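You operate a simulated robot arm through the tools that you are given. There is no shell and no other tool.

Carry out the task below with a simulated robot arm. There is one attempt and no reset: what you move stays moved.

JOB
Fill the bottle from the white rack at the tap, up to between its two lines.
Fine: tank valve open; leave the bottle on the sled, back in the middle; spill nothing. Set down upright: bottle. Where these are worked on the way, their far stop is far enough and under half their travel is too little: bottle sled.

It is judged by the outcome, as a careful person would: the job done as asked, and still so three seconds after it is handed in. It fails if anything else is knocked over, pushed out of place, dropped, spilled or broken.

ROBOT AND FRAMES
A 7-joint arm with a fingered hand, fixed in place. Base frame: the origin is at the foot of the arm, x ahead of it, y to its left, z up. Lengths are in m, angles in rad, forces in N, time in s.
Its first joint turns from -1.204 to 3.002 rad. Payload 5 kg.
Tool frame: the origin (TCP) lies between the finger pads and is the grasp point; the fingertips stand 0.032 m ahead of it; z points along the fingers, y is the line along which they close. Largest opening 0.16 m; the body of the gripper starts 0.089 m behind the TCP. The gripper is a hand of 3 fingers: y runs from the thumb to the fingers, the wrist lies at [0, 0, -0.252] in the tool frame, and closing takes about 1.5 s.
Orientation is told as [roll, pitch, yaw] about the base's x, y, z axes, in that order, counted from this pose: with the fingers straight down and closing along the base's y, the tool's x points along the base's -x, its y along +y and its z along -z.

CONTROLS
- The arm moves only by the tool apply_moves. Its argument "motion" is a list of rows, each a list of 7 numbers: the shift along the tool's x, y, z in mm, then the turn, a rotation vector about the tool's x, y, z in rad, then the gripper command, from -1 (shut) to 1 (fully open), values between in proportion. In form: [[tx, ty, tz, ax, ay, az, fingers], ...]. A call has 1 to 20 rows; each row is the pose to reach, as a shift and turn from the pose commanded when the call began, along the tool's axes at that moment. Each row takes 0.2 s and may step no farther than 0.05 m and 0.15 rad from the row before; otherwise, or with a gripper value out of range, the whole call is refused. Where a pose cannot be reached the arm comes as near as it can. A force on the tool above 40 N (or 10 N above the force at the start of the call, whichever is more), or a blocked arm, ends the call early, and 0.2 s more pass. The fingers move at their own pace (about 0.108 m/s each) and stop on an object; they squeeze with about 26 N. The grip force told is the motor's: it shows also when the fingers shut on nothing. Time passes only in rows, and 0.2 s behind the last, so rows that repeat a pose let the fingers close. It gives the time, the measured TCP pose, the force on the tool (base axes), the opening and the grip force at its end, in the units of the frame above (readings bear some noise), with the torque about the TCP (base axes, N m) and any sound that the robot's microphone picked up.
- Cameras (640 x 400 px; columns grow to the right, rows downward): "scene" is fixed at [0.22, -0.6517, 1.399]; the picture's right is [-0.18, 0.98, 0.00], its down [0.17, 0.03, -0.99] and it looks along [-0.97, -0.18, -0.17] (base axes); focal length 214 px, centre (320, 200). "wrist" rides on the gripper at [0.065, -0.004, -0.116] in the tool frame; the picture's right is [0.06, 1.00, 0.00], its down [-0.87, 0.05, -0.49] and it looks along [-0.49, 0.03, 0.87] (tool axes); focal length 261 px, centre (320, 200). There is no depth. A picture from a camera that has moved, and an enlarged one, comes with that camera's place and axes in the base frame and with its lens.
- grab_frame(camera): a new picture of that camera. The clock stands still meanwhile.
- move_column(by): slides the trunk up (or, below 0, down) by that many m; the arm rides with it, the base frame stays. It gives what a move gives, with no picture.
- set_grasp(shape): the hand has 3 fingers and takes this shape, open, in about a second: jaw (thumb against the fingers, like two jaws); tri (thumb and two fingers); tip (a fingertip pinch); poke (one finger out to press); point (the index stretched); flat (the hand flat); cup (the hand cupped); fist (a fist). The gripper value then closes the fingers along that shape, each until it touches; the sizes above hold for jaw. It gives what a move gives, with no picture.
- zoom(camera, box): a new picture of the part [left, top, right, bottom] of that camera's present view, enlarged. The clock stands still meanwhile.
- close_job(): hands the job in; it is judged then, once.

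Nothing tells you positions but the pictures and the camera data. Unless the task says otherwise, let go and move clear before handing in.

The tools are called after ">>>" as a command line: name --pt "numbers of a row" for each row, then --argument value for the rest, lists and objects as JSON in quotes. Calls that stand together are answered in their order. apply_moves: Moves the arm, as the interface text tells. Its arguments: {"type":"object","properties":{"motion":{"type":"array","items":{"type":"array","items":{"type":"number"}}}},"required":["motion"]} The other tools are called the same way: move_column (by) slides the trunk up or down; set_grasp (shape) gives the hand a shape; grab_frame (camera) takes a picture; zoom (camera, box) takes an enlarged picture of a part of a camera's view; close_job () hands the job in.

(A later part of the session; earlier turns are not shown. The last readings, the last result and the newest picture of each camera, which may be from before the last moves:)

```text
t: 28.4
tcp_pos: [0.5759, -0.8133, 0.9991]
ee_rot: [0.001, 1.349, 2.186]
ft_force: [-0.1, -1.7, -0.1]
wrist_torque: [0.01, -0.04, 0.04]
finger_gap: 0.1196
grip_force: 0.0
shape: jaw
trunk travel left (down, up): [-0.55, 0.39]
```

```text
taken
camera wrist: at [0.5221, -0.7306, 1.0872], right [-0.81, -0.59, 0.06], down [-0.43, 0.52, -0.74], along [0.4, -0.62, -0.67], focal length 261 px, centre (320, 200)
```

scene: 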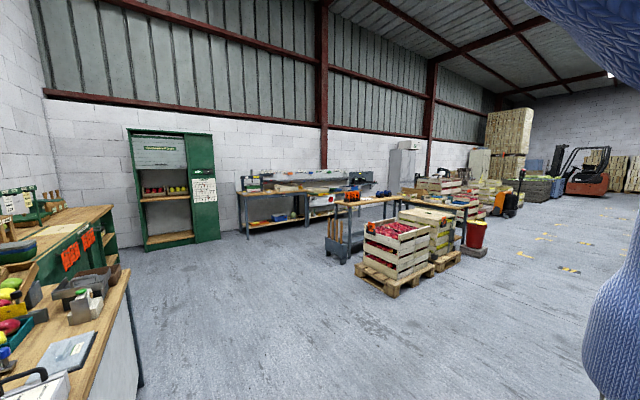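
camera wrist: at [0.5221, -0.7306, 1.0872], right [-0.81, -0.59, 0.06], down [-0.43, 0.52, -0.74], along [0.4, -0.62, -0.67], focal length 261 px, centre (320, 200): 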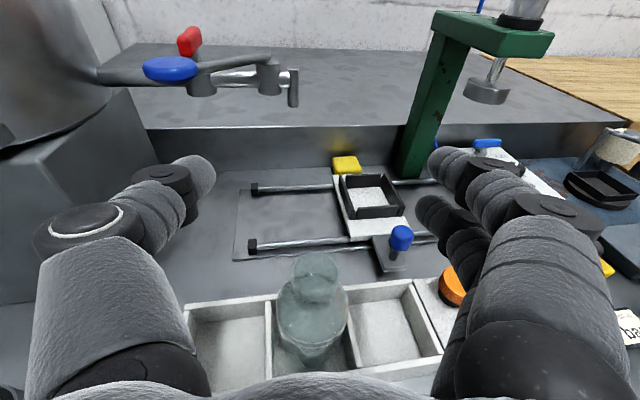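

>>> zoom --camera "wrist" --box '[240, 230, 400, 380]'

```text
2.67 times, centred on (320, 305) of wrist
camera zoom: at [0.5221, -0.7306, 1.0872], right [-0.81, -0.59, 0.06], down [-0.43, 0.52, -0.74], along [0.4, -0.62, -0.67], focal length 695 px, centre (320, -80)
```

zoom: 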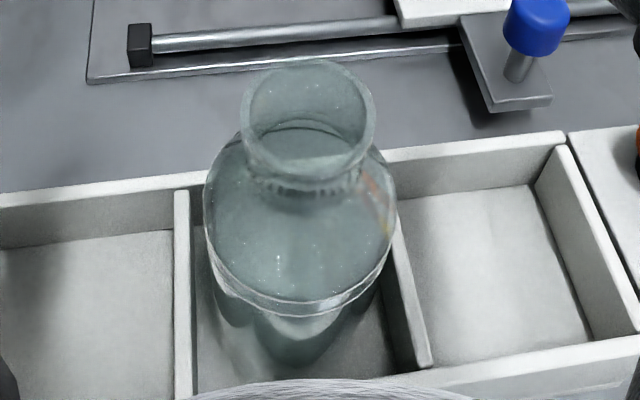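

The bottle's mouth appears exactly where expected for the TCP being over its axis. I'll descend straight down to z≈0.870 and then check before closing.

>>> apply_moves --pt "-35 0 8 0 0 0 0.5" --pt "-70 0 16 0 0 0 0.5" --pt "-100 0 22.5 0 0 0 0.5" --pt "-126 0 28.4 0 0 0 0.5"

>>> grab_frame --camera "wrist"

```text
t: 29.4
tcp_pos: [0.5728, -0.8142, 0.8727]
ee_rot: [0.001, 1.353, 2.187]
ft_force: [-0.7, 0.8, 0.0]
wrist_torque: [0.0, 0.04, 0.01]
finger_gap: 0.12
grip_force: 0.1
shape: jaw
trunk travel left (down, up): [-0.55, 0.39]
```

```text
taken
camera wrist: at [0.5195, -0.7306, 0.9609], right [-0.81, -0.59, 0.06], down [-0.43, 0.51, -0.74], along [0.41, -0.62, -0.67], focal length 261 px, centre (320, 200)
```

wrist: 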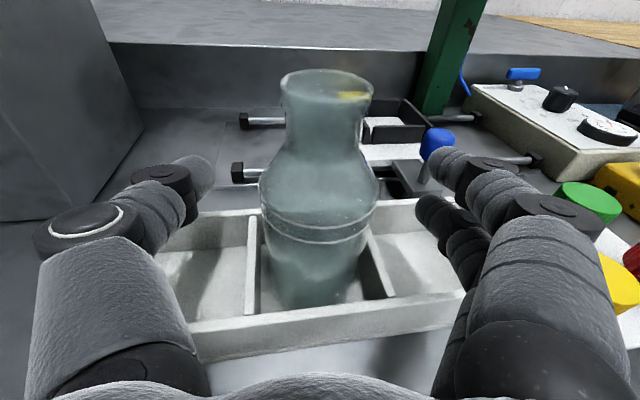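

The bottle sits centred between the fingers at the right height. Closing now.

>>> apply_moves --pt "0 0 0 0 0 0 0.1" --pt "0 0 0 0 0 0 -0.2" --pt "0 0 0 0 0 0 -0.6" --pt "0 0 0 0 0 0 -1" --pt "0 0 0 0 0 0 -1" --pt "0 0 0 0 0 0 -1" --pt "0 0 0 0 0 0 -1" --pt "0 0 0 0 0 0 -1"

>>> grab_frame --camera "wrist"

```text
t: 31.1
tcp_pos: [0.5721, -0.8129, 0.8731]
ee_rot: [0.0, 1.353, 2.189]
ft_force: [0.6, -0.1, 1.1]
wrist_torque: [-0.02, -0.01, 0.01]
finger_gap: 0.0467
grip_force: 26.2
shape: jaw
trunk travel left (down, up): [-0.55, 0.39]
```

```text
taken
camera wrist: at [0.5194, -0.7303, 0.9614], right [-0.81, -0.59, 0.06], down [-0.43, 0.51, -0.74], along [0.41, -0.62, -0.67], focal length 261 px, centre (320, 200)
```

wrist: 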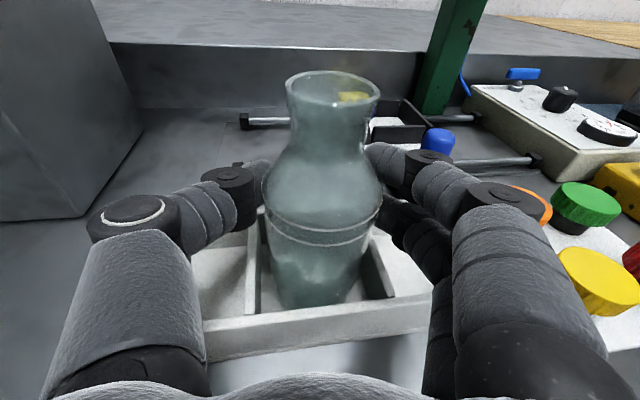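

>>> zoom --camera "wrist" --box '[220, 60, 420, 320]'

```text
1.54 times, centred on (320, 190) of wrist
camera zoom: at [0.5194, -0.7303, 0.9614], right [-0.81, -0.59, 0.06], down [-0.43, 0.51, -0.74], along [0.41, -0.62, -0.67], focal length 401 px, centre (320, 215)
```

zoom: 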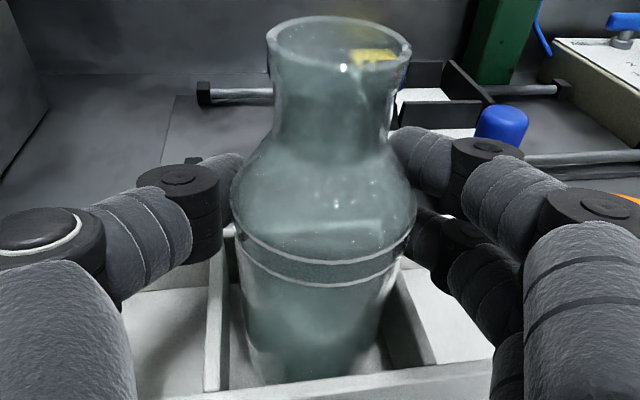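

The bottle is gripped upright. I'll lift a little and check that it stays put in the hand.

>>> apply_moves --pt "10 0 -2.2 0 0 0 -1" --pt "25 0 -5.6 0 0 0 -1" --pt "45 0 -10 0 0 0 -1" --pt "65 0 -14.6 0 0 0 -1" --pt "85 0 -19 0 0 0 -1" --pt "98 0 -22 0 0 0 -1"

>>> grab_frame --camera "wrist"

```text
t: 32.5
tcp_pos: [0.5734, -0.8138, 0.9736]
ee_rot: [-0.001, 1.353, 2.187]
ft_force: [0.1, 0.4, -1.0]
wrist_torque: [0.02, -0.01, 0.01]
finger_gap: 0.0469
grip_force: 26.2
shape: jaw
trunk travel left (down, up): [-0.55, 0.39]
```

```text
taken
camera wrist: at [0.5198, -0.7305, 1.0619], right [-0.81, -0.59, 0.06], down [-0.43, 0.51, -0.74], along [0.4, -0.62, -0.67], focal length 261 px, centre (320, 200)
```

wrist: 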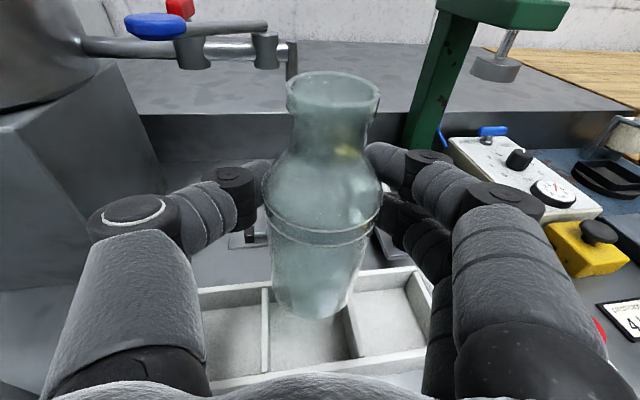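

The bottle came out cleanly. I'll carry it right, then out over the nest at this height.

>>> apply_moves --pt "2 29 9 -0.018 0 0.004 -1" --pt "4 57 19 -0.037 0 0.008 -1" --pt "6 86 28 -0.055 0 0.012 -1" --pt "8 114 38 -0.073 0 0.016 -1" --pt "16 108 72 -0.073 0 0.016 -1" --pt "24 102 107 -0.073 0 0.016 -1" --pt "32 96 142 -0.073 0 0.016 -1" --pt "40 90 177 -0.073 0 0.016 -1" --pt "47 84 211 -0.073 0 0.016 -1" --pt "47 84 211 -0.073 0 0.016 -1"

>>> grab_frame --camera "wrist"

```text
t: 34.8
tcp_pos: [0.6295, -1.0372, 0.9749]
ee_rot: [0.001, 1.352, 2.113]
ft_force: [0.2, 0.6, -0.8]
wrist_torque: [0.0, 0.01, -0.02]
finger_gap: 0.0467
grip_force: 26.1
shape: jaw
trunk travel left (down, up): [-0.55, 0.39]
```

```text
taken
camera wrist: at [0.5827, -0.9507, 1.0627], right [-0.85, -0.53, 0.06], down [-0.39, 0.54, -0.74], along [0.36, -0.65, -0.67], focal length 261 px, centre (320, 200)
```

wrist: 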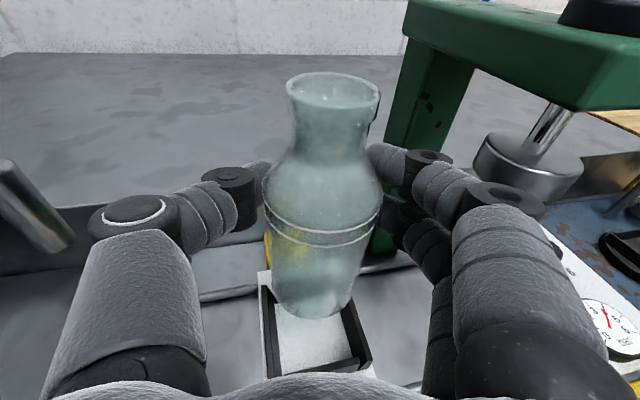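

>>> zoom --camera "wrist" --box '[220, 190, 420, 390]'

```text
2.00 times, centred on (320, 290) of wrist
camera zoom: at [0.5827, -0.9507, 1.0627], right [-0.85, -0.53, 0.06], down [-0.39, 0.54, -0.74], along [0.36, -0.65, -0.67], focal length 521 px, centre (320, 20)
```

zoom: 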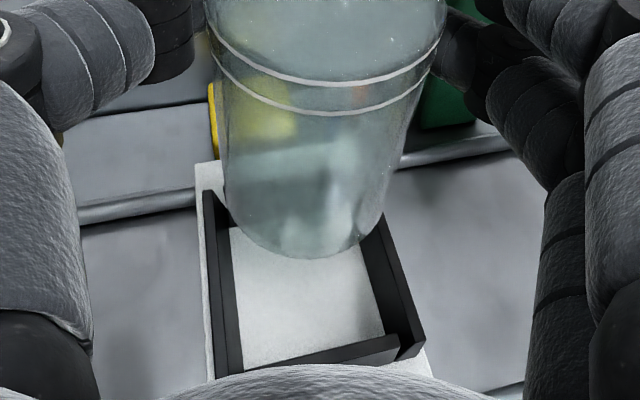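

Hovering over the nest, the measurements suggest a nudge of about 2 mm to the right. I'll lower partway, so that the base is just above the nest walls, and re-check.

>>> apply_moves --pt "-10 1 2.2 0 0 0 -1" --pt "-20 2 4.4 0 0 0 -1" --pt "-30 2 6.7 0 0 0 -1" --pt "-34 2 7.6 0 0 0 -1" --pt "-34 2 7.6 0 0 0 -1"

>>> zoom --camera "wrist" --box '[220, 190, 420, 390]'

>>> grab_frame --camera "wrist"

```text
t: 36.0
tcp_pos: [0.6294, -1.0386, 0.9388]
ee_rot: [0.0, 1.351, 2.113]
ft_force: [-0.7, 0.6, -0.7]
wrist_torque: [-0.01, -0.02, -0.02]
finger_gap: 0.0466
grip_force: 25.9
shape: jaw
trunk travel left (down, up): [-0.55, 0.39]
```

```text
2.00 times, centred on (320, 290) of wrist
camera zoom: at [0.5822, -0.9522, 1.0269], right [-0.85, -0.53, 0.06], down [-0.39, 0.54, -0.74], along [0.36, -0.65, -0.67], focal length 521 px, centre (320, 20)
```

zoom: 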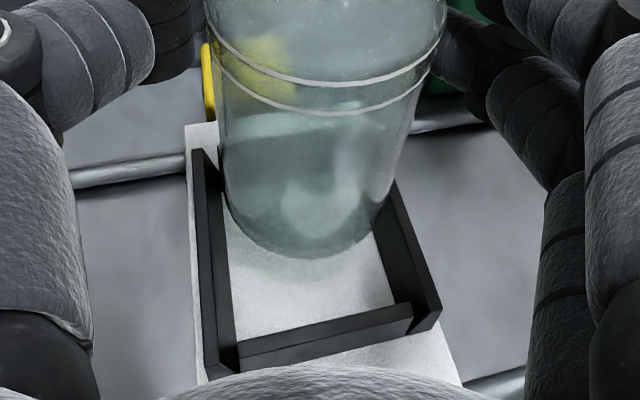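

```text
taken
camera wrist: at [0.5822, -0.9522, 1.0269], right [-0.85, -0.53, 0.06], down [-0.39, 0.54, -0.74], along [0.36, -0.65, -0.67], focal length 261 px, centre (320, 200)
```

wrist: 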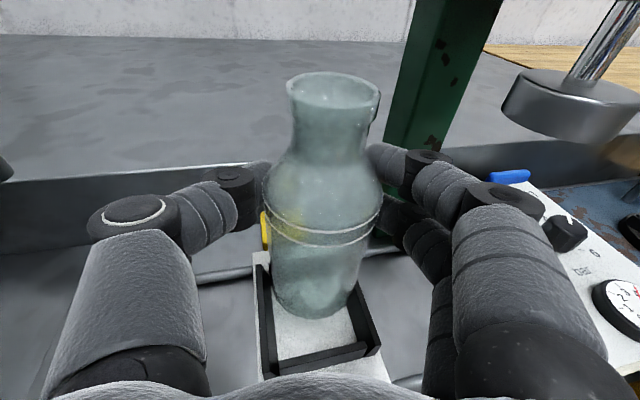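

The bottle lines up laterally to within about 1 mm. Front-to-back I estimate 1–2 mm too far, so I'll pull back slightly and lower in small steps, watching the force.

>>> apply_moves --pt "-6 0 -0.2 0 0 0 -1" --pt "-12 0 1.2 0 0 0 -1" --pt "-15 0 1.8 0 0 0 -1" --pt "-15 0 1.8 0 0 0 -1"

>>> zoom --camera "wrist" --box '[220, 190, 420, 390]'

```text
t: 37.0
tcp_pos: [0.628, -1.0373, 0.9249]
ee_rot: [0.0, 1.354, 2.115]
ft_force: [-0.1, 0.9, -1.4]
wrist_torque: [0.04, 0.03, 0.0]
finger_gap: 0.0466
grip_force: 25.7
shape: jaw
trunk travel left (down, up): [-0.55, 0.39]
```

```text
2.00 times, centred on (320, 290) of wrist
camera zoom: at [0.5815, -0.9512, 1.0121], right [-0.85, -0.53, 0.06], down [-0.39, 0.54, -0.74], along [0.36, -0.65, -0.67], focal length 521 px, centre (320, 20)
```

zoom: 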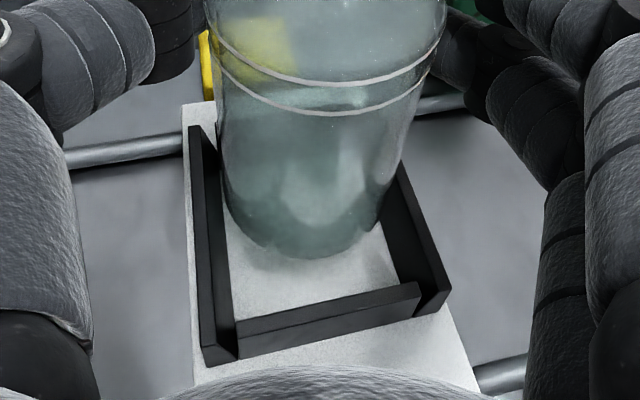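

>>> apply_moves --pt "-6 1 1.3 0 0 0 -1" --pt "-12 1 2.6 0 0 0 -1" --pt "-18 1 3.9 0 0 0 -1" --pt "-21.5 1 4.7 0 0 0 -1" --pt "-21.5 1 4.7 0 0 0 -1"

>>> zoom --camera "wrist" --box '[220, 190, 420, 390]'

```text
t: 38.1
tcp_pos: [0.6262, -1.0379, 0.9016]
ee_rot: [0.002, 1.35, 2.113]
ft_force: [-0.7, -0.4, -0.8]
wrist_torque: [-0.02, -0.04, 0.01]
finger_gap: 0.0465
grip_force: 25.7
shape: jaw
trunk travel left (down, up): [-0.55, 0.39]
```

```text
2.00 times, centred on (320, 290) of wrist
camera zoom: at [0.5801, -0.9512, 0.9904], right [-0.85, -0.53, 0.06], down [-0.39, 0.55, -0.74], along [0.36, -0.65, -0.67], focal length 521 px, centre (320, 20)
```

zoom: 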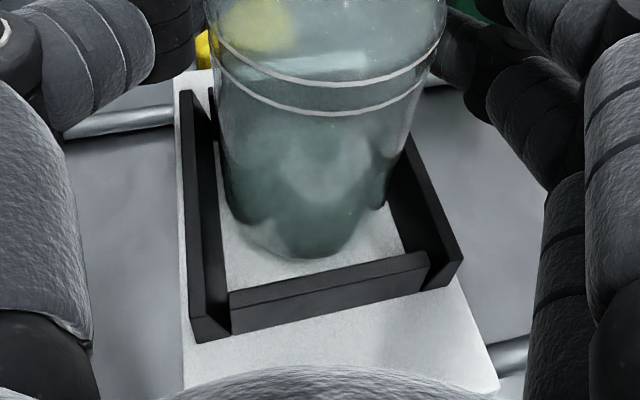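

The base is inside the nest walls with no contact force. I'll lower gently until it touches the floor.

>>> apply_moves --pt "-2 0 0.4 0 0 0 -1" --pt "-4 0 0.9 0 0 0 -1" --pt "-6 0 1.3 0 0 0 -1" --pt "-6 0 1.3 0 0 0 -1"

```text
t: 39.1
tcp_pos: [0.6275, -1.0374, 0.8962]
ee_rot: [-0.001, 1.353, 2.115]
ft_force: [0.0, 0.3, 0.2]
wrist_torque: [-0.02, 0.06, -0.04]
finger_gap: 0.0467
grip_force: 25.8
shape: jaw
trunk travel left (down, up): [-0.55, 0.39]
```

>>> apply_moves --pt "-1 0 0.2 0 0 0 -1" --pt "-2 0 0.4 0 0 0 -1" --pt "-2 0 0.4 0 0 0 -1"

>>> zoom --camera "wrist" --box '[220, 190, 420, 390]'

```text
t: 40.0
tcp_pos: [0.6272, -1.0368, 0.8961]
ee_rot: [-0.001, 1.353, 2.112]
ft_force: [1.4, -2.1, 7.1]
wrist_torque: [-0.2, 0.13, 0.04]
finger_gap: 0.0464
grip_force: 26.0
shape: jaw
trunk travel left (down, up): [-0.55, 0.39]
```

```text
2.00 times, centred on (320, 290) of wrist
camera zoom: at [0.5808, -0.9507, 0.9831], right [-0.85, -0.53, 0.06], down [-0.39, 0.54, -0.74], along [0.36, -0.65, -0.67], focal length 521 px, centre (320, 20)
```

zoom: 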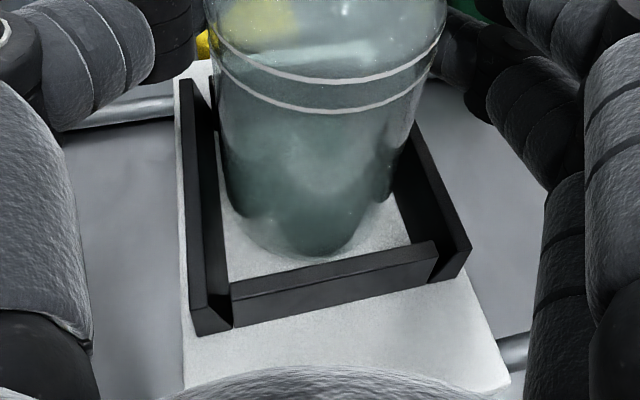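

Floor contact at TCP z≈0.896 with a light 7 N. I'll relax the push slightly and open the fingers a limited amount.

>>> apply_moves --pt "-0.8 0 0.2 0 0 0 -1" --pt "-0.8 0 0.2 0 0 0 -0.6" --pt "-0.8 0 0.2 0 0 0 -0.3" --pt "-0.8 0 0.2 0 0 0 0" --pt "-0.8 0 0.2 0 0 0 0.15" --pt "-0.8 0 0.2 0 0 0 0.25" --pt "-0.8 0 0.2 0 0 0 0.25" --pt "-0.8 0 0.2 0 0 0 0.25"

>>> grab_frame --camera "wrist"

```text
t: 41.8
tcp_pos: [0.6282, -1.0374, 0.8922]
ee_rot: [0.002, 1.352, 2.113]
ft_force: [0.7, -0.1, 0.5]
wrist_torque: [0.01, -0.07, 0.0]
finger_gap: 0.0994
grip_force: 0.1
shape: jaw
trunk travel left (down, up): [-0.55, 0.39]
```

```text
taken
camera wrist: at [0.5812, -0.9514, 0.9811], right [-0.85, -0.53, 0.06], down [-0.39, 0.54, -0.74], along [0.36, -0.65, -0.67], focal length 261 px, centre (320, 200)
```

wrist: 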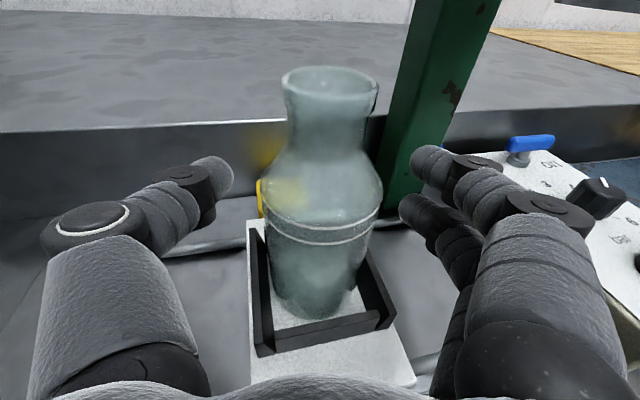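

The bottle stands upright in the nest. I'll back the hand straight out and up.

>>> apply_moves --pt "6 0 -25 0 0 0 0.25" --pt "14 0 -60 0 0 0 0.25" --pt "26 0 -100 0 0 0 0.25" --pt "40 0 -140 0 0 0 0.25" --pt "52 20 -177 0 0 0 0.25" --pt "64 46 -211 0 0 0 0.25"

>>> grab_frame --camera "wrist"

```text
t: 43.1
tcp_pos: [0.4895, -0.8946, 1.0027]
ee_rot: [0.002, 1.351, 2.112]
ft_force: [-0.7, 1.3, -0.1]
wrist_torque: [0.02, 0.01, 0.0]
finger_gap: 0.0995
grip_force: 0.1
shape: jaw
trunk travel left (down, up): [-0.55, 0.39]
```

```text
taken
camera wrist: at [0.4421, -0.8086, 1.091], right [-0.85, -0.53, 0.06], down [-0.39, 0.54, -0.74], along [0.36, -0.65, -0.67], focal length 261 px, centre (320, 200)
```

wrist: 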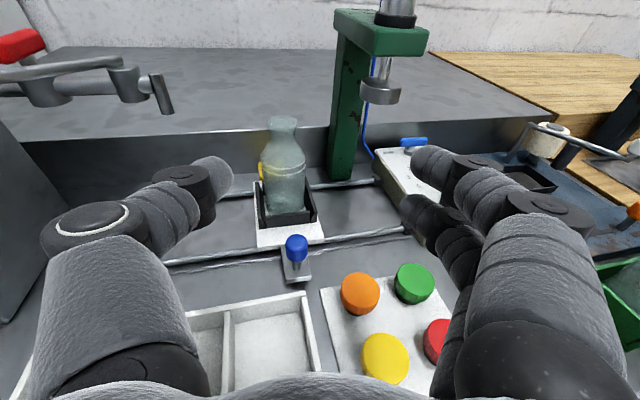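

Now for the sled knob at about (0.555,-0.9645, top 0.863). I'll bring the hand to a steeper tilt aligned square with the rails and check the knob's position before gripping.

>>> apply_moves --pt "0 0 0 0 -0.113 0 0.25" --pt "0 0 0 0 -0.226 0 0.25" --pt "0 0 0 0 -0.339 0 0.25" --pt "0 0 0 0 -0.451 0 0.25"

>>> apply_moves --pt "0 0 0 0.064 0 -0.05 0.25" --pt "0 0 0 0.127 0 -0.101 0.25" --pt "0 0 0 0.191 0 -0.152 0.25"

>>> grab_frame --camera "wrist"

```text
t: 44.1
tcp_pos: [0.4896, -0.8971, 1.0012]
ee_rot: [0.0, 0.898, 2.115]
ft_force: [-0.2, -0.5, -0.7]
wrist_torque: [0.01, 0.0, 0.0]
finger_gap: 0.0998
grip_force: 0.0
shape: jaw
trunk travel left (down, up): [-0.55, 0.39]
```

```text
t: 45.0
tcp_pos: [0.489, -0.8955, 1.0025]
ee_rot: [0.0, 0.9, 2.36]
ft_force: [-0.6, -0.7, -0.4]
wrist_torque: [0.0, -0.02, 0.04]
finger_gap: 0.0997
grip_force: 0.0
shape: jaw
trunk travel left (down, up): [-0.55, 0.39]
```

```text
taken
camera wrist: at [0.4567, -0.8586, 1.1242], right [-0.68, -0.73, 0.05], down [-0.69, 0.61, -0.38], along [0.25, -0.29, -0.93], focal length 261 px, centre (320, 200)
```

wrist: 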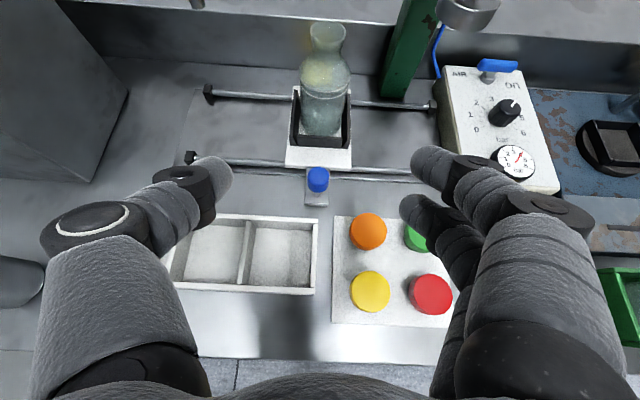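

>>> zoom --camera "wrist" --box '[260, 120, 380, 215]'

```text
4.21 times, centred on (320, 168) of wrist
camera zoom: at [0.4567, -0.8586, 1.1242], right [-0.68, -0.73, 0.05], down [-0.69, 0.61, -0.38], along [0.25, -0.29, -0.93], focal length 1098 px, centre (320, 337)
```

zoom: 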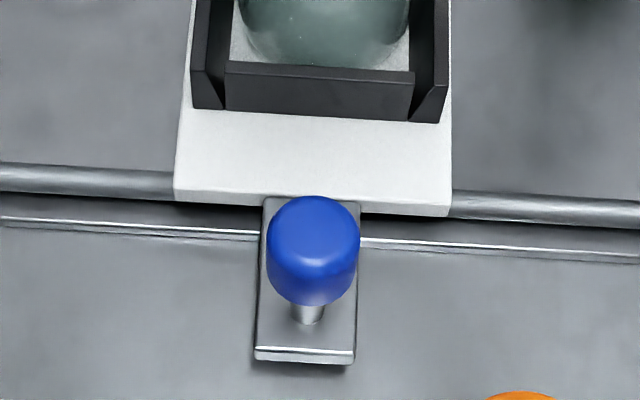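

The knob centres near (0.552,-0.961,0.847) and is about 25 mm wide. I'll approach it with the fingers half open.

>>> apply_moves --pt "-33 1 30 0 0 0 0" --pt "-65 2 65 0 0 0 -0.2" --pt "-65 2 100 0 0 0 -0.2" --pt "-65 2 130 0 0 0 -0.2"

>>> grab_frame --camera "wrist"

```text
t: 46.0
tcp_pos: [0.5313, -0.9435, 0.8682]
ee_rot: [0.002, 0.9, 2.358]
ft_force: [0.0, 0.9, -0.1]
wrist_torque: [-0.01, 0.01, -0.03]
finger_gap: 0.0644
grip_force: 0.1
shape: jaw
trunk travel left (down, up): [-0.55, 0.39]
```

```text
taken
camera wrist: at [0.499, -0.9052, 0.99], right [-0.68, -0.73, 0.05], down [-0.69, 0.62, -0.38], along [0.24, -0.29, -0.93], focal length 261 px, centre (320, 200)
```

wrist: 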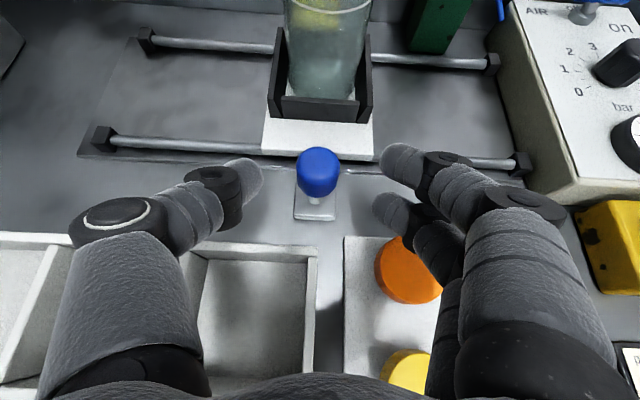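

>>> apply_moves --pt "0 -1 9 0 0 0 -0.2" --pt "0 -1 18 0 0 0 -0.2" --pt "0 -1 18 0 0 0 -0.5" --pt "0 -1 18 0 0 0 -1" --pt "0 -1 18 0 0 0 -1" --pt "0 -1 18 0 0 0 -1" --pt "0 -1 18 0 0 0 -1"

>>> grab_frame --camera "wrist"

```text
t: 47.5
tcp_pos: [0.5413, -0.9525, 0.8581]
ee_rot: [0.001, 0.901, 2.358]
ft_force: [4.4, -3.8, -1.4]
wrist_torque: [0.02, -0.1, 0.01]
finger_gap: 0.0146
grip_force: 26.0
shape: jaw
trunk travel left (down, up): [-0.55, 0.39]
```

```text
taken
camera wrist: at [0.5094, -0.9141, 0.98], right [-0.68, -0.73, 0.05], down [-0.69, 0.62, -0.38], along [0.25, -0.29, -0.93], focal length 261 px, centre (320, 200)
```

wrist: 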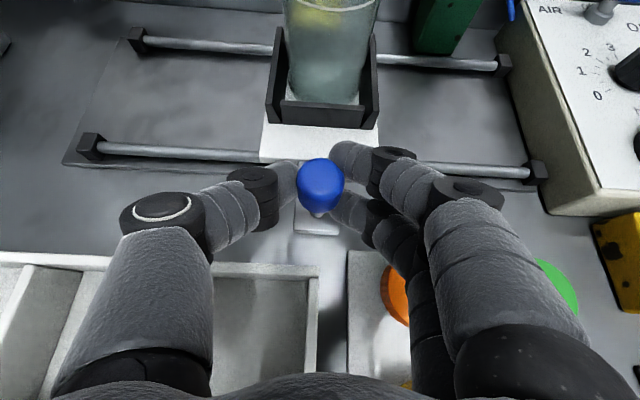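

The knob is gripped. The spout tip (z≈0.966) should clear the bottle mouth (z≈0.95). I'll slide the sled left toward the tap at a gentle pace.

>>> apply_moves --pt "0 -4 0 0 0 0 -1" --pt "0 -12 0 0 0 0 -1" --pt "0 -22 0 0 0 0 -1" --pt "0 -34 0 0 0 0 -1" --pt "0 -46 0 0 0 0 -1" --pt "0 -58 0 0 0 0 -1" --pt "0 -68 0 0 0 0 -1" --pt "0 -76 0 0 0 0 -1" --pt "0 -80 0 0 0 0 -1"

>>> grab_frame --camera "wrist"

```text
t: 49.5
tcp_pos: [0.5973, -0.8954, 0.8582]
ee_rot: [0.004, 0.898, 2.358]
ft_force: [2.6, -4.0, -8.5]
wrist_torque: [0.11, -0.03, -0.03]
finger_gap: 0.0146
grip_force: 26.0
shape: jaw
trunk travel left (down, up): [-0.55, 0.39]
```

```text
taken
camera wrist: at [0.5661, -0.8576, 0.9803], right [-0.68, -0.73, 0.05], down [-0.69, 0.62, -0.37], along [0.24, -0.29, -0.93], focal length 261 px, centre (320, 200)
```

wrist: 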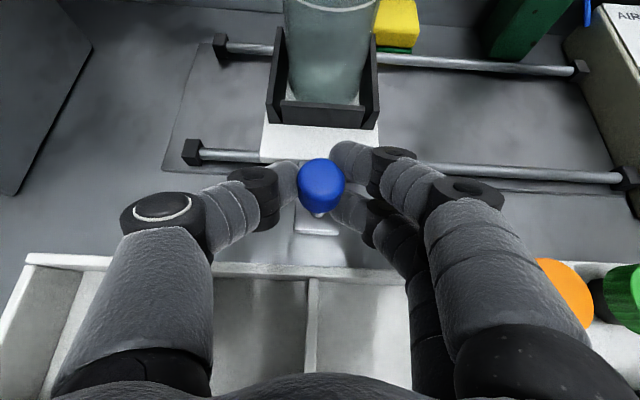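

>>> apply_moves --pt "0 -5 0 0 0 0 -1" --pt "0 -12 0 0 0 0 -1" --pt "0 -20 0 0 0 0 -1" --pt "0 -27 0 0 0 0 -1" --pt "0 -32 0 0 0 0 -1"

>>> grab_frame --camera "wrist"

```text
t: 50.8
tcp_pos: [0.6202, -0.8728, 0.8575]
ee_rot: [0.002, 0.902, 2.358]
ft_force: [3.1, -2.1, -6.9]
wrist_torque: [0.11, -0.01, 0.0]
finger_gap: 0.0145
grip_force: 26.1
shape: jaw
trunk travel left (down, up): [-0.55, 0.39]
```

```text
taken
camera wrist: at [0.589, -0.8347, 0.9802], right [-0.68, -0.73, 0.05], down [-0.69, 0.62, -0.38], along [0.24, -0.29, -0.93], focal length 261 px, centre (320, 200)
```

wrist: 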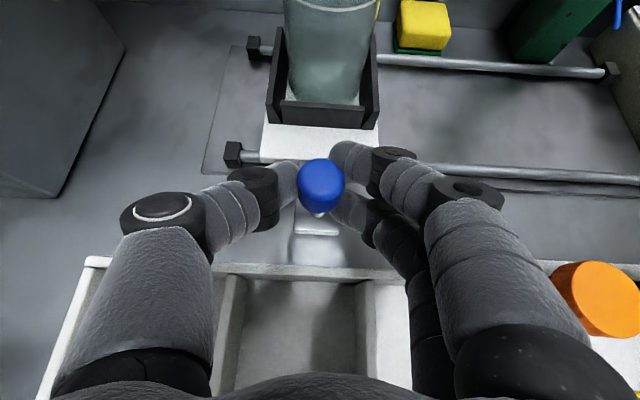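

>>> apply_moves --pt "0 -3 0 0 0 0 -1" --pt "0 -6 0 0 0 0 -1" --pt "0 -8 0 0 0 0 -1"

>>> grab_frame --camera "wrist"

```text
t: 51.5
tcp_pos: [0.6274, -0.8666, 0.8586]
ee_rot: [0.002, 0.9, 2.358]
ft_force: [3.5, -3.6, -5.4]
wrist_torque: [0.09, -0.03, -0.02]
finger_gap: 0.0144
grip_force: 26.2
shape: jaw
trunk travel left (down, up): [-0.55, 0.39]
```

```text
taken
camera wrist: at [0.5946, -0.829, 0.9802], right [-0.68, -0.73, 0.05], down [-0.69, 0.62, -0.38], along [0.24, -0.29, -0.93], focal length 261 px, centre (320, 200)
```

wrist: 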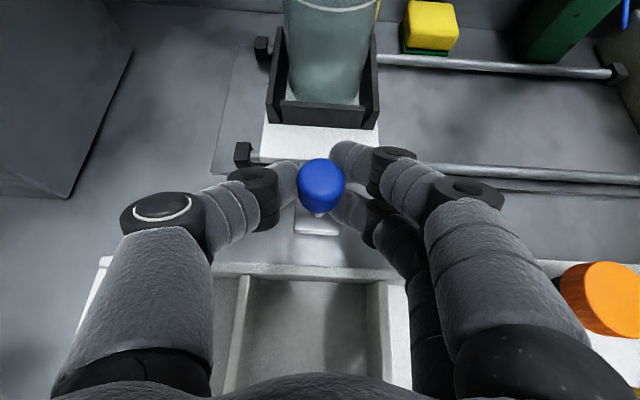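

>>> apply_moves --pt "0 -3 0 0 0 0 -1" --pt "0 -5 0 0 0 0 -1"

>>> apply_moves --pt "0 -2 0 0 0 0 -1" --pt "0 -3 0 0 0 0 -1"

>>> grab_frame --camera "wrist"

```text
t: 52.1
tcp_pos: [0.6296, -0.8653, 0.8584]
ee_rot: [0.004, 0.899, 2.357]
ft_force: [-8.5, -16.1, -2.0]
wrist_torque: [-0.15, 0.17, -0.39]
finger_gap: 0.0137
grip_force: 25.9
shape: jaw
trunk travel left (down, up): [-0.55, 0.39]
```

```text
t: 52.8
tcp_pos: [0.6315, -0.8622, 0.8574]
ee_rot: [-0.001, 0.901, 2.358]
ft_force: [-14.4, -23.5, -0.3]
wrist_torque: [-0.28, 0.25, -0.52]
finger_gap: 0.0133
grip_force: 26.0
shape: jaw
trunk travel left (down, up): [-0.55, 0.39]
```

```text
taken
camera wrist: at [0.5995, -0.824, 0.9799], right [-0.68, -0.73, 0.05], down [-0.69, 0.62, -0.38], along [0.24, -0.29, -0.93], focal length 261 px, centre (320, 200)
```

wrist: 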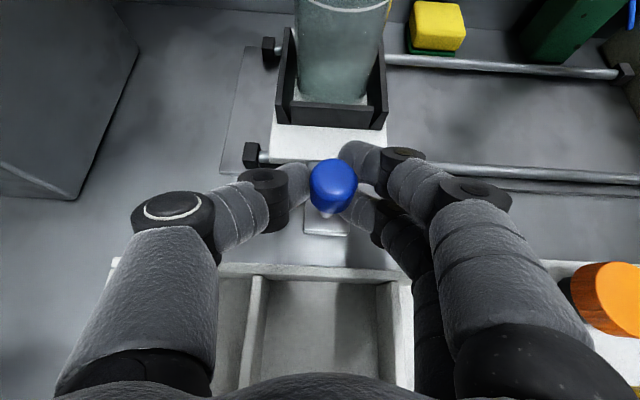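

The sled has hit its left stop. I'll relax the push, open the fingers and back away.

>>> apply_moves --pt "0 3 0 0 0 0 -1" --pt "0 5 0 0 0 0 -1" --pt "0 5 0 0 0 0 -0.6" --pt "0 5 0 0 0 0 -0.3" --pt "0 5 0 0 0 0 -0.1" --pt "0 5 0 0 0 0 -0.1" --pt "0 5 -20 0 0 0 -0.1" --pt "0 5 -50 0 0 0 -0.1" --pt "0 5 -90 0 0 0 -0.1" --pt "0 5 -135 0 0 0 0"

>>> grab_frame --camera "wrist"

```text
t: 55.0
tcp_pos: [0.5522, -0.7871, 0.9413]
ee_rot: [0.001, 0.902, 2.356]
ft_force: [-0.9, 0.0, -0.4]
wrist_torque: [0.0, 0.0, 0.02]
finger_gap: 0.0794
grip_force: 0.2
shape: jaw
trunk travel left (down, up): [-0.55, 0.39]
```

```text
taken
camera wrist: at [0.5211, -0.7493, 1.0652], right [-0.68, -0.73, 0.05], down [-0.69, 0.61, -0.38], along [0.25, -0.29, -0.92], focal length 261 px, centre (320, 200)
```

wrist: 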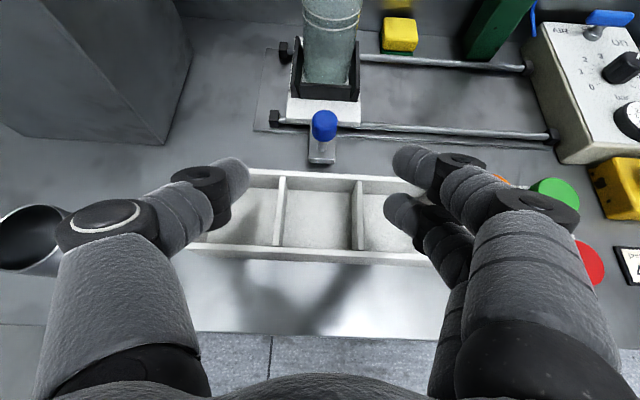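

>>> apply_moves --pt "10 0 -10 0 0.11 0 0" --pt "20 0 -20 0 0.22 0 0" --pt "30 0 -30 0 0.33 0 0" --pt "40 0 -40 0 0.44 0 0"

>>> grab_frame --camera "wrist"

```text
t: 56.0
tcp_pos: [0.5495, -0.7862, 0.9977]
ee_rot: [0.009, 1.34, 2.363]
ft_force: [-0.1, 0.3, -0.9]
wrist_torque: [0.01, 0.01, 0.01]
finger_gap: 0.0794
grip_force: 0.1
shape: jaw
trunk travel left (down, up): [-0.55, 0.39]
```

```text
taken
camera wrist: at [0.4835, -0.7142, 1.0865], right [-0.7, -0.72, 0.06], down [-0.52, 0.44, -0.73], along [0.5, -0.54, -0.68], focal length 261 px, centre (320, 200)
```

wrist: 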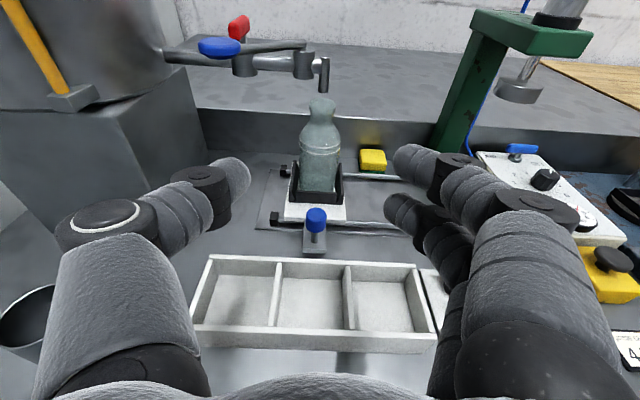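

>>> zoom --camera "wrist" --box '[230, 10, 410, 125]'

>>> zoom --camera "wrist" --box '[250, 85, 410, 265]'

>>> zoom --camera "wrist" --box '[160, 0, 350, 118]'

```text
3.48 times, centred on (320, 68) of wrist
camera zoom: at [0.4835, -0.7142, 1.0865], right [-0.7, -0.72, 0.06], down [-0.52, 0.44, -0.73], along [0.5, -0.54, -0.68], focal length 907 px, centre (320, 661)
```

zoom: 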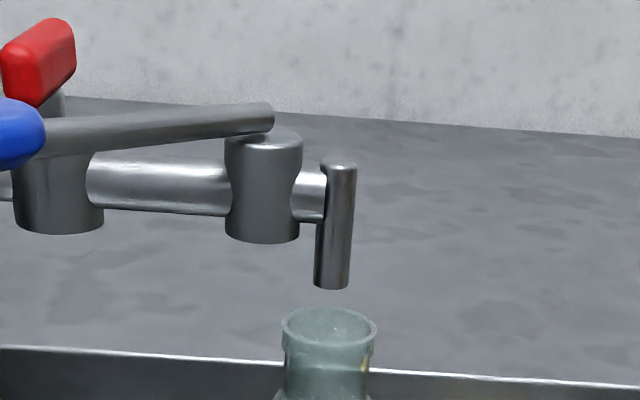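

```text
2.22 times, centred on (330, 175) of wrist
camera zoom: at [0.4835, -0.7142, 1.0865], right [-0.7, -0.72, 0.06], down [-0.52, 0.44, -0.73], along [0.5, -0.54, -0.68], focal length 579 px, centre (298, 256)
```

zoom: 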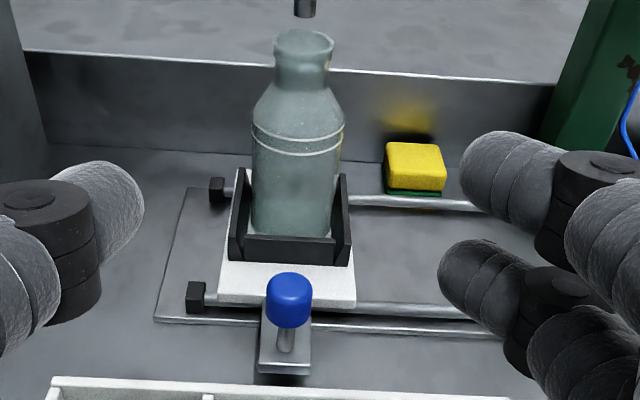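

```text
3.37 times, centred on (255, 59) of wrist
camera zoom: at [0.4835, -0.7142, 1.0865], right [-0.7, -0.72, 0.06], down [-0.52, 0.44, -0.73], along [0.5, -0.54, -0.68], focal length 878 px, centre (539, 675)
```

zoom: 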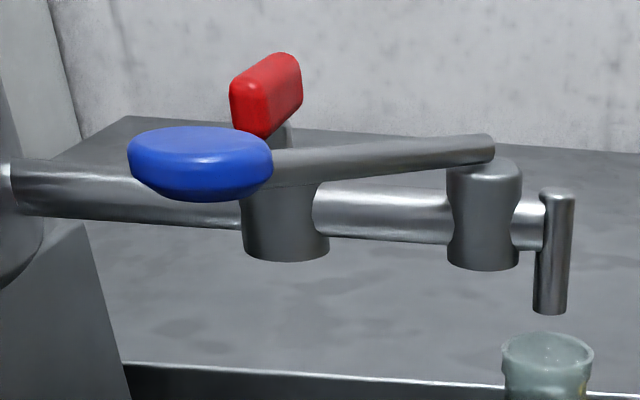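

The bottle mouth now sits right under the spout. Next is the tank valve: a red T-handle at about (0.781,-0.889,1.03), lying across the pipe and just behind the blue tap knob. I'll try the "point" hand shape to get a slim pusher and see where the finger is.

>>> set_grasp --shape "point"

>>> grab_frame --camera "wrist"

```text
t: 56.9
tcp_pos: [0.5488, -0.7858, 0.999]
ee_rot: [0.009, 1.341, 2.365]
ft_force: [-0.1, -0.2, -0.2]
wrist_torque: [-0.03, 0.04, 0.0]
finger_gap: 0.0
grip_force: 0.0
shape: point
trunk travel left (down, up): [-0.55, 0.39]
```

```text
taken
camera wrist: at [0.4833, -0.7135, 1.0871], right [-0.7, -0.72, 0.06], down [-0.52, 0.44, -0.73], along [0.5, -0.54, -0.68], focal length 261 px, centre (320, 200)
```

wrist: 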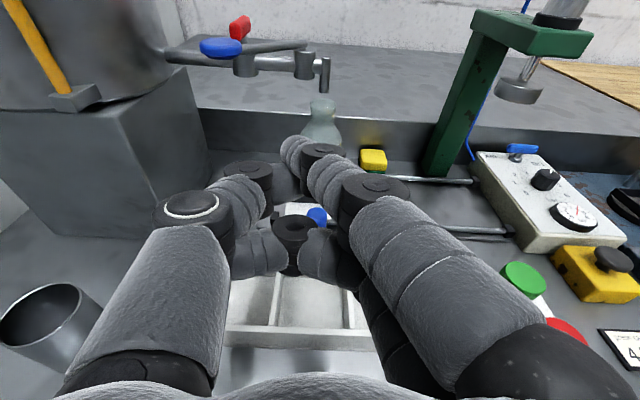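

>>> set_grasp --shape "poke"

>>> grab_frame --camera "wrist"

```text
t: 57.8
tcp_pos: [0.5488, -0.7855, 0.9973]
ee_rot: [0.007, 1.342, 2.365]
ft_force: [0.0, -0.9, 0.5]
wrist_torque: [-0.04, -0.03, 0.01]
finger_gap: 0.0
grip_force: 0.1
shape: poke
trunk travel left (down, up): [-0.55, 0.39]
```

```text
taken
camera wrist: at [0.4833, -0.7134, 1.0871], right [-0.7, -0.72, 0.06], down [-0.52, 0.44, -0.73], along [0.5, -0.54, -0.68], focal length 261 px, centre (320, 200)
```

wrist: 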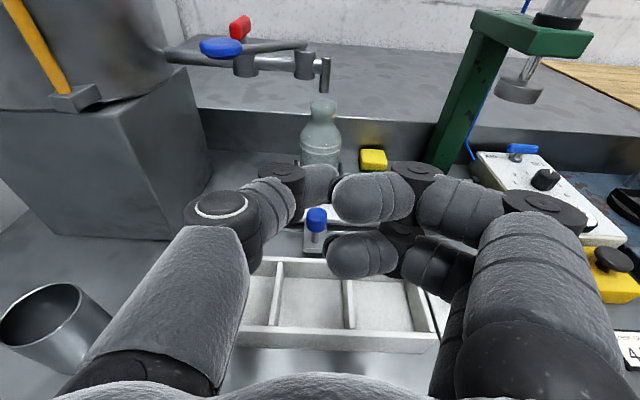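

Neither shape is slimmer than the open jaw's thumb, which stands alone on the left side. I'll go back to the jaw, rise, and steepen the tilt, then use the thumb to push the red handle from above.

>>> set_grasp --shape "jaw"

>>> apply_moves --pt "28 0 -7 0 -0.135 0 1" --pt "56 0 -14 0 -0.27 0 1" --pt "84 0 -20 0 -0.405 0 1" --pt "115 0 -27 0 -0.54 0 1" --pt "115 0 -27 0 -0.54 0 1"

>>> grab_frame --camera "wrist"

```text
t: 58.6
tcp_pos: [0.5499, -0.7848, 0.9969]
ee_rot: [0.005, 1.341, 2.367]
ft_force: [-0.6, 0.4, 0.2]
wrist_torque: [0.02, 0.02, 0.0]
finger_gap: 0.1599
grip_force: 0.2
shape: jaw
trunk travel left (down, up): [-0.55, 0.39]
```

```text
t: 59.9
tcp_pos: [0.5509, -0.7851, 1.1178]
ee_rot: [0.001, 0.8, 2.356]
ft_force: [-0.8, 0.8, -0.2]
wrist_torque: [0.01, 0.01, 0.04]
finger_gap: 0.1599
grip_force: 0.1
shape: jaw
trunk travel left (down, up): [-0.55, 0.39]
```

```text
taken
camera wrist: at [0.5275, -0.7559, 1.2432], right [-0.68, -0.74, 0.05], down [-0.72, 0.64, -0.28], along [0.18, -0.22, -0.96], focal length 261 px, centre (320, 200)
```

wrist: 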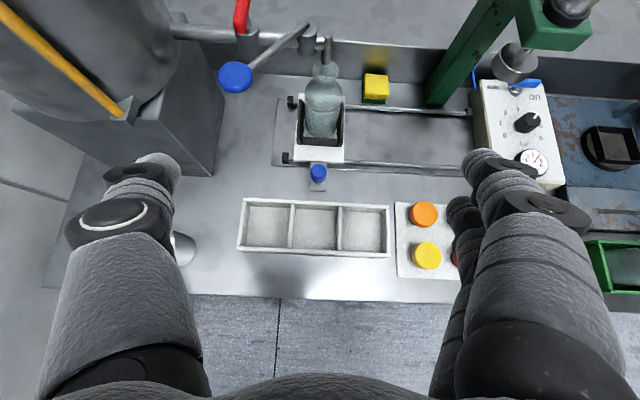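

>>> zoom --camera "wrist" --box '[190, 0, 350, 100]'

```text
4.00 times, centred on (270, 50) of wrist
camera zoom: at [0.5275, -0.7559, 1.2432], right [-0.68, -0.74, 0.05], down [-0.72, 0.64, -0.28], along [0.18, -0.22, -0.96], focal length 1043 px, centre (520, 800)
```

zoom: 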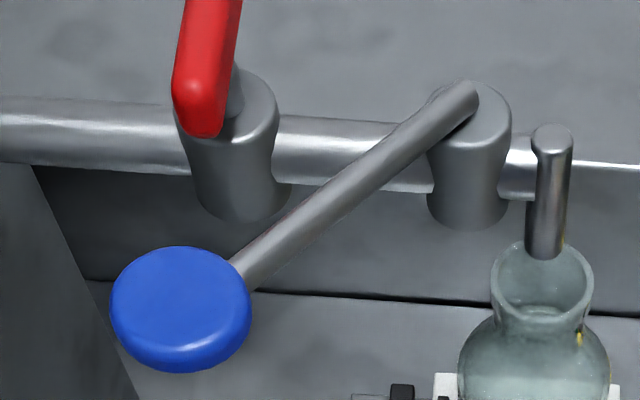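

The red T-handle pivots at about s=-0.076, d=1.18 (bench coordinates), with its near end at d≈1.157 and z≈1.03. I'll bring the hand out above it with the thumb to the left of the near end.

>>> apply_moves --pt "24 -7 30 0 0 0 1" --pt "48 -14 60 0 0 0 1" --pt "72 -21 90 0 0 0 1" --pt "96 -28 119 0 0 0 1" --pt "119 -36 149 0 0 0 1" --pt "119 -36 149 0 0 0 1"

>>> grab_frame --camera "wrist"

```text
t: 61.2
tcp_pos: [0.7098, -0.8936, 1.1013]
ee_rot: [0.001, 0.802, 2.358]
ft_force: [-0.8, -0.6, 0.5]
wrist_torque: [-0.01, -0.01, -0.01]
finger_gap: 0.1598
grip_force: 0.1
shape: jaw
trunk travel left (down, up): [-0.55, 0.39]
```

```text
taken
camera wrist: at [0.6861, -0.8642, 1.2267], right [-0.67, -0.74, 0.05], down [-0.72, 0.64, -0.28], along [0.18, -0.22, -0.96], focal length 261 px, centre (320, 200)
```

wrist: 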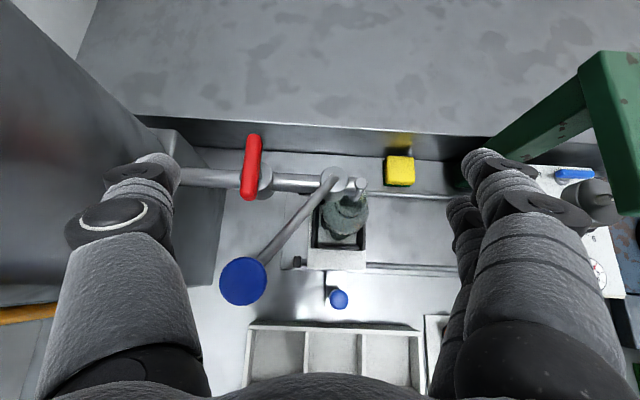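

The view is excellent. The thumb is left of the red handle, with the tank wall about 3 cm further left. I'll descend carefully.

>>> apply_moves --pt "-10 0 10 0 0 0 1" --pt "-20 0 20 0 0 0 1" --pt "-30 0 29 0 0 0 1" --pt "-39 0 38 0 0 0 1"

>>> grab_frame --camera "wrist"

```text
t: 62.2
tcp_pos: [0.709, -0.8946, 1.0432]
ee_rot: [-0.001, 0.802, 2.357]
ft_force: [-1.1, 0.4, 0.3]
wrist_torque: [-0.01, -0.02, 0.06]
finger_gap: 0.1601
grip_force: 0.1
shape: jaw
trunk travel left (down, up): [-0.55, 0.39]
```

```text
taken
camera wrist: at [0.6862, -0.8648, 1.1699], right [-0.67, -0.74, 0.05], down [-0.72, 0.64, -0.28], along [0.18, -0.22, -0.96], focal length 261 px, centre (320, 200)
```

wrist: 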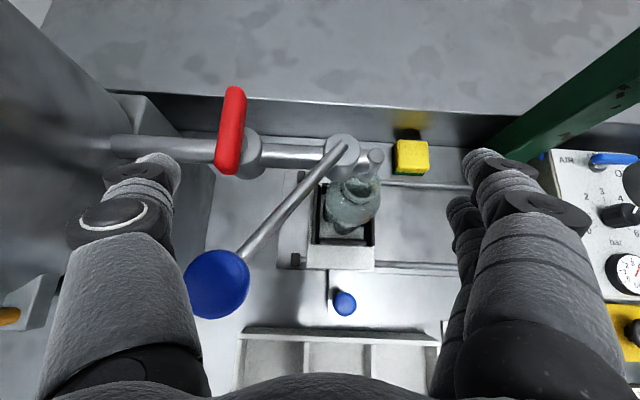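

The thumb tip is level with the handle. I'll nudge forward a bit and push right (toward the spout), watching force and picture.

>>> apply_moves --pt "10 0 4.5 0 0 0 1" --pt "10 8 4.5 0 0 0 1" --pt "10 15 4.5 0 0 0 1" --pt "10 21 4.5 0 0 0 1" --pt "10 26 4.5 0 0 0 1"

>>> grab_frame --camera "wrist"

```text
t: 63.5
tcp_pos: [0.6991, -0.9192, 1.0477]
ee_rot: [0.003, 0.802, 2.357]
ft_force: [-0.1, 2.4, -0.1]
wrist_torque: [0.03, 0.01, 0.11]
finger_gap: 0.1598
grip_force: 0.0
shape: jaw
trunk travel left (down, up): [-0.55, 0.39]
```

```text
taken
camera wrist: at [0.6753, -0.8901, 1.1739], right [-0.67, -0.74, 0.05], down [-0.72, 0.64, -0.28], along [0.18, -0.22, -0.96], focal length 261 px, centre (320, 200)
```

wrist: 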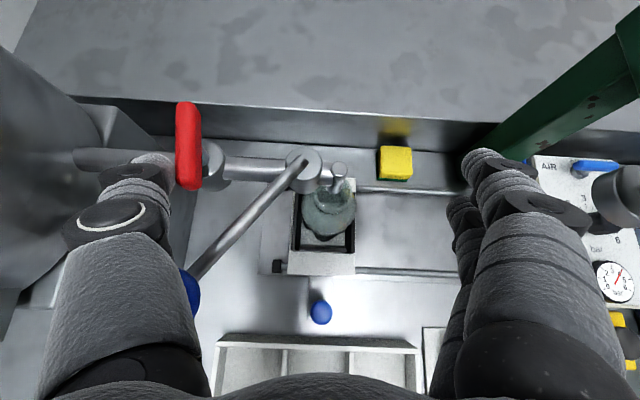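

>>> apply_moves --pt "0 4 0 0 0 0 1" --pt "0.7 8 0.7 0 0 0 1" --pt "1.4 12 1.4 0 0 0 1"

>>> zoom --camera "wrist" --box '[60, 60, 380, 260]'

```text
t: 64.2
tcp_pos: [0.6903, -0.9284, 1.0482]
ee_rot: [0.0, 0.8, 2.358]
ft_force: [0.2, 2.8, -1.2]
wrist_torque: [-0.02, 0.1, 0.23]
finger_gap: 0.1601
grip_force: 0.0
shape: jaw
trunk travel left (down, up): [-0.55, 0.39]
```

```text
2.00 times, centred on (220, 160) of wrist
camera zoom: at [0.6675, -0.9, 1.1741], right [-0.67, -0.74, 0.05], down [-0.72, 0.64, -0.28], along [0.18, -0.22, -0.96], focal length 521 px, centre (520, 280)
```

zoom: 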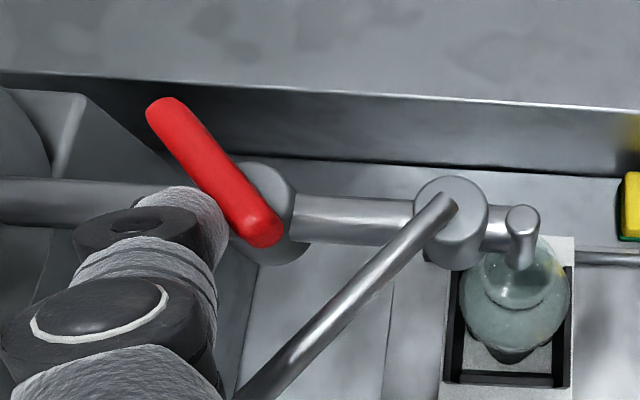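

The handle turns easily this way, already about 40°. I'll continue right, then push forward to bring it parallel to the pipe.

>>> apply_moves --pt "0 4 0 0 0 0 1" --pt "0 8 0 0 0 0 1" --pt "2 11 2 0 0 0 1" --pt "5 12 5 0 0 0 1"

>>> zoom --camera "wrist" --box '[60, 60, 380, 260]'

```text
t: 65.2
tcp_pos: [0.6859, -0.9409, 1.0482]
ee_rot: [0.003, 0.799, 2.359]
ft_force: [-10.4, 9.2, -0.3]
wrist_torque: [0.09, 0.23, 1.45]
finger_gap: 0.16
grip_force: 0.0
shape: jaw
trunk travel left (down, up): [-0.55, 0.39]
```

```text
2.00 times, centred on (220, 160) of wrist
camera zoom: at [0.6632, -0.912, 1.1744], right [-0.67, -0.74, 0.05], down [-0.72, 0.64, -0.28], along [0.18, -0.22, -0.96], focal length 521 px, centre (520, 280)
```

zoom: 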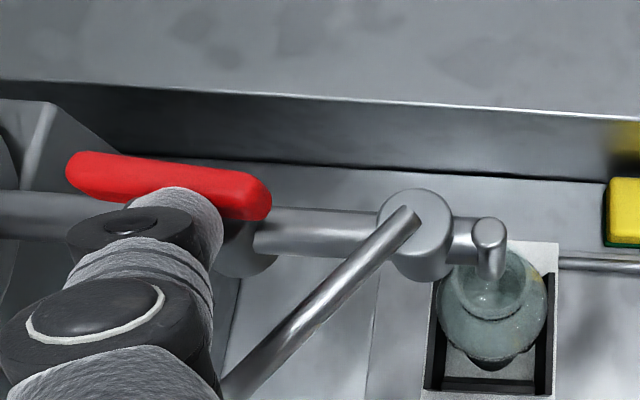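

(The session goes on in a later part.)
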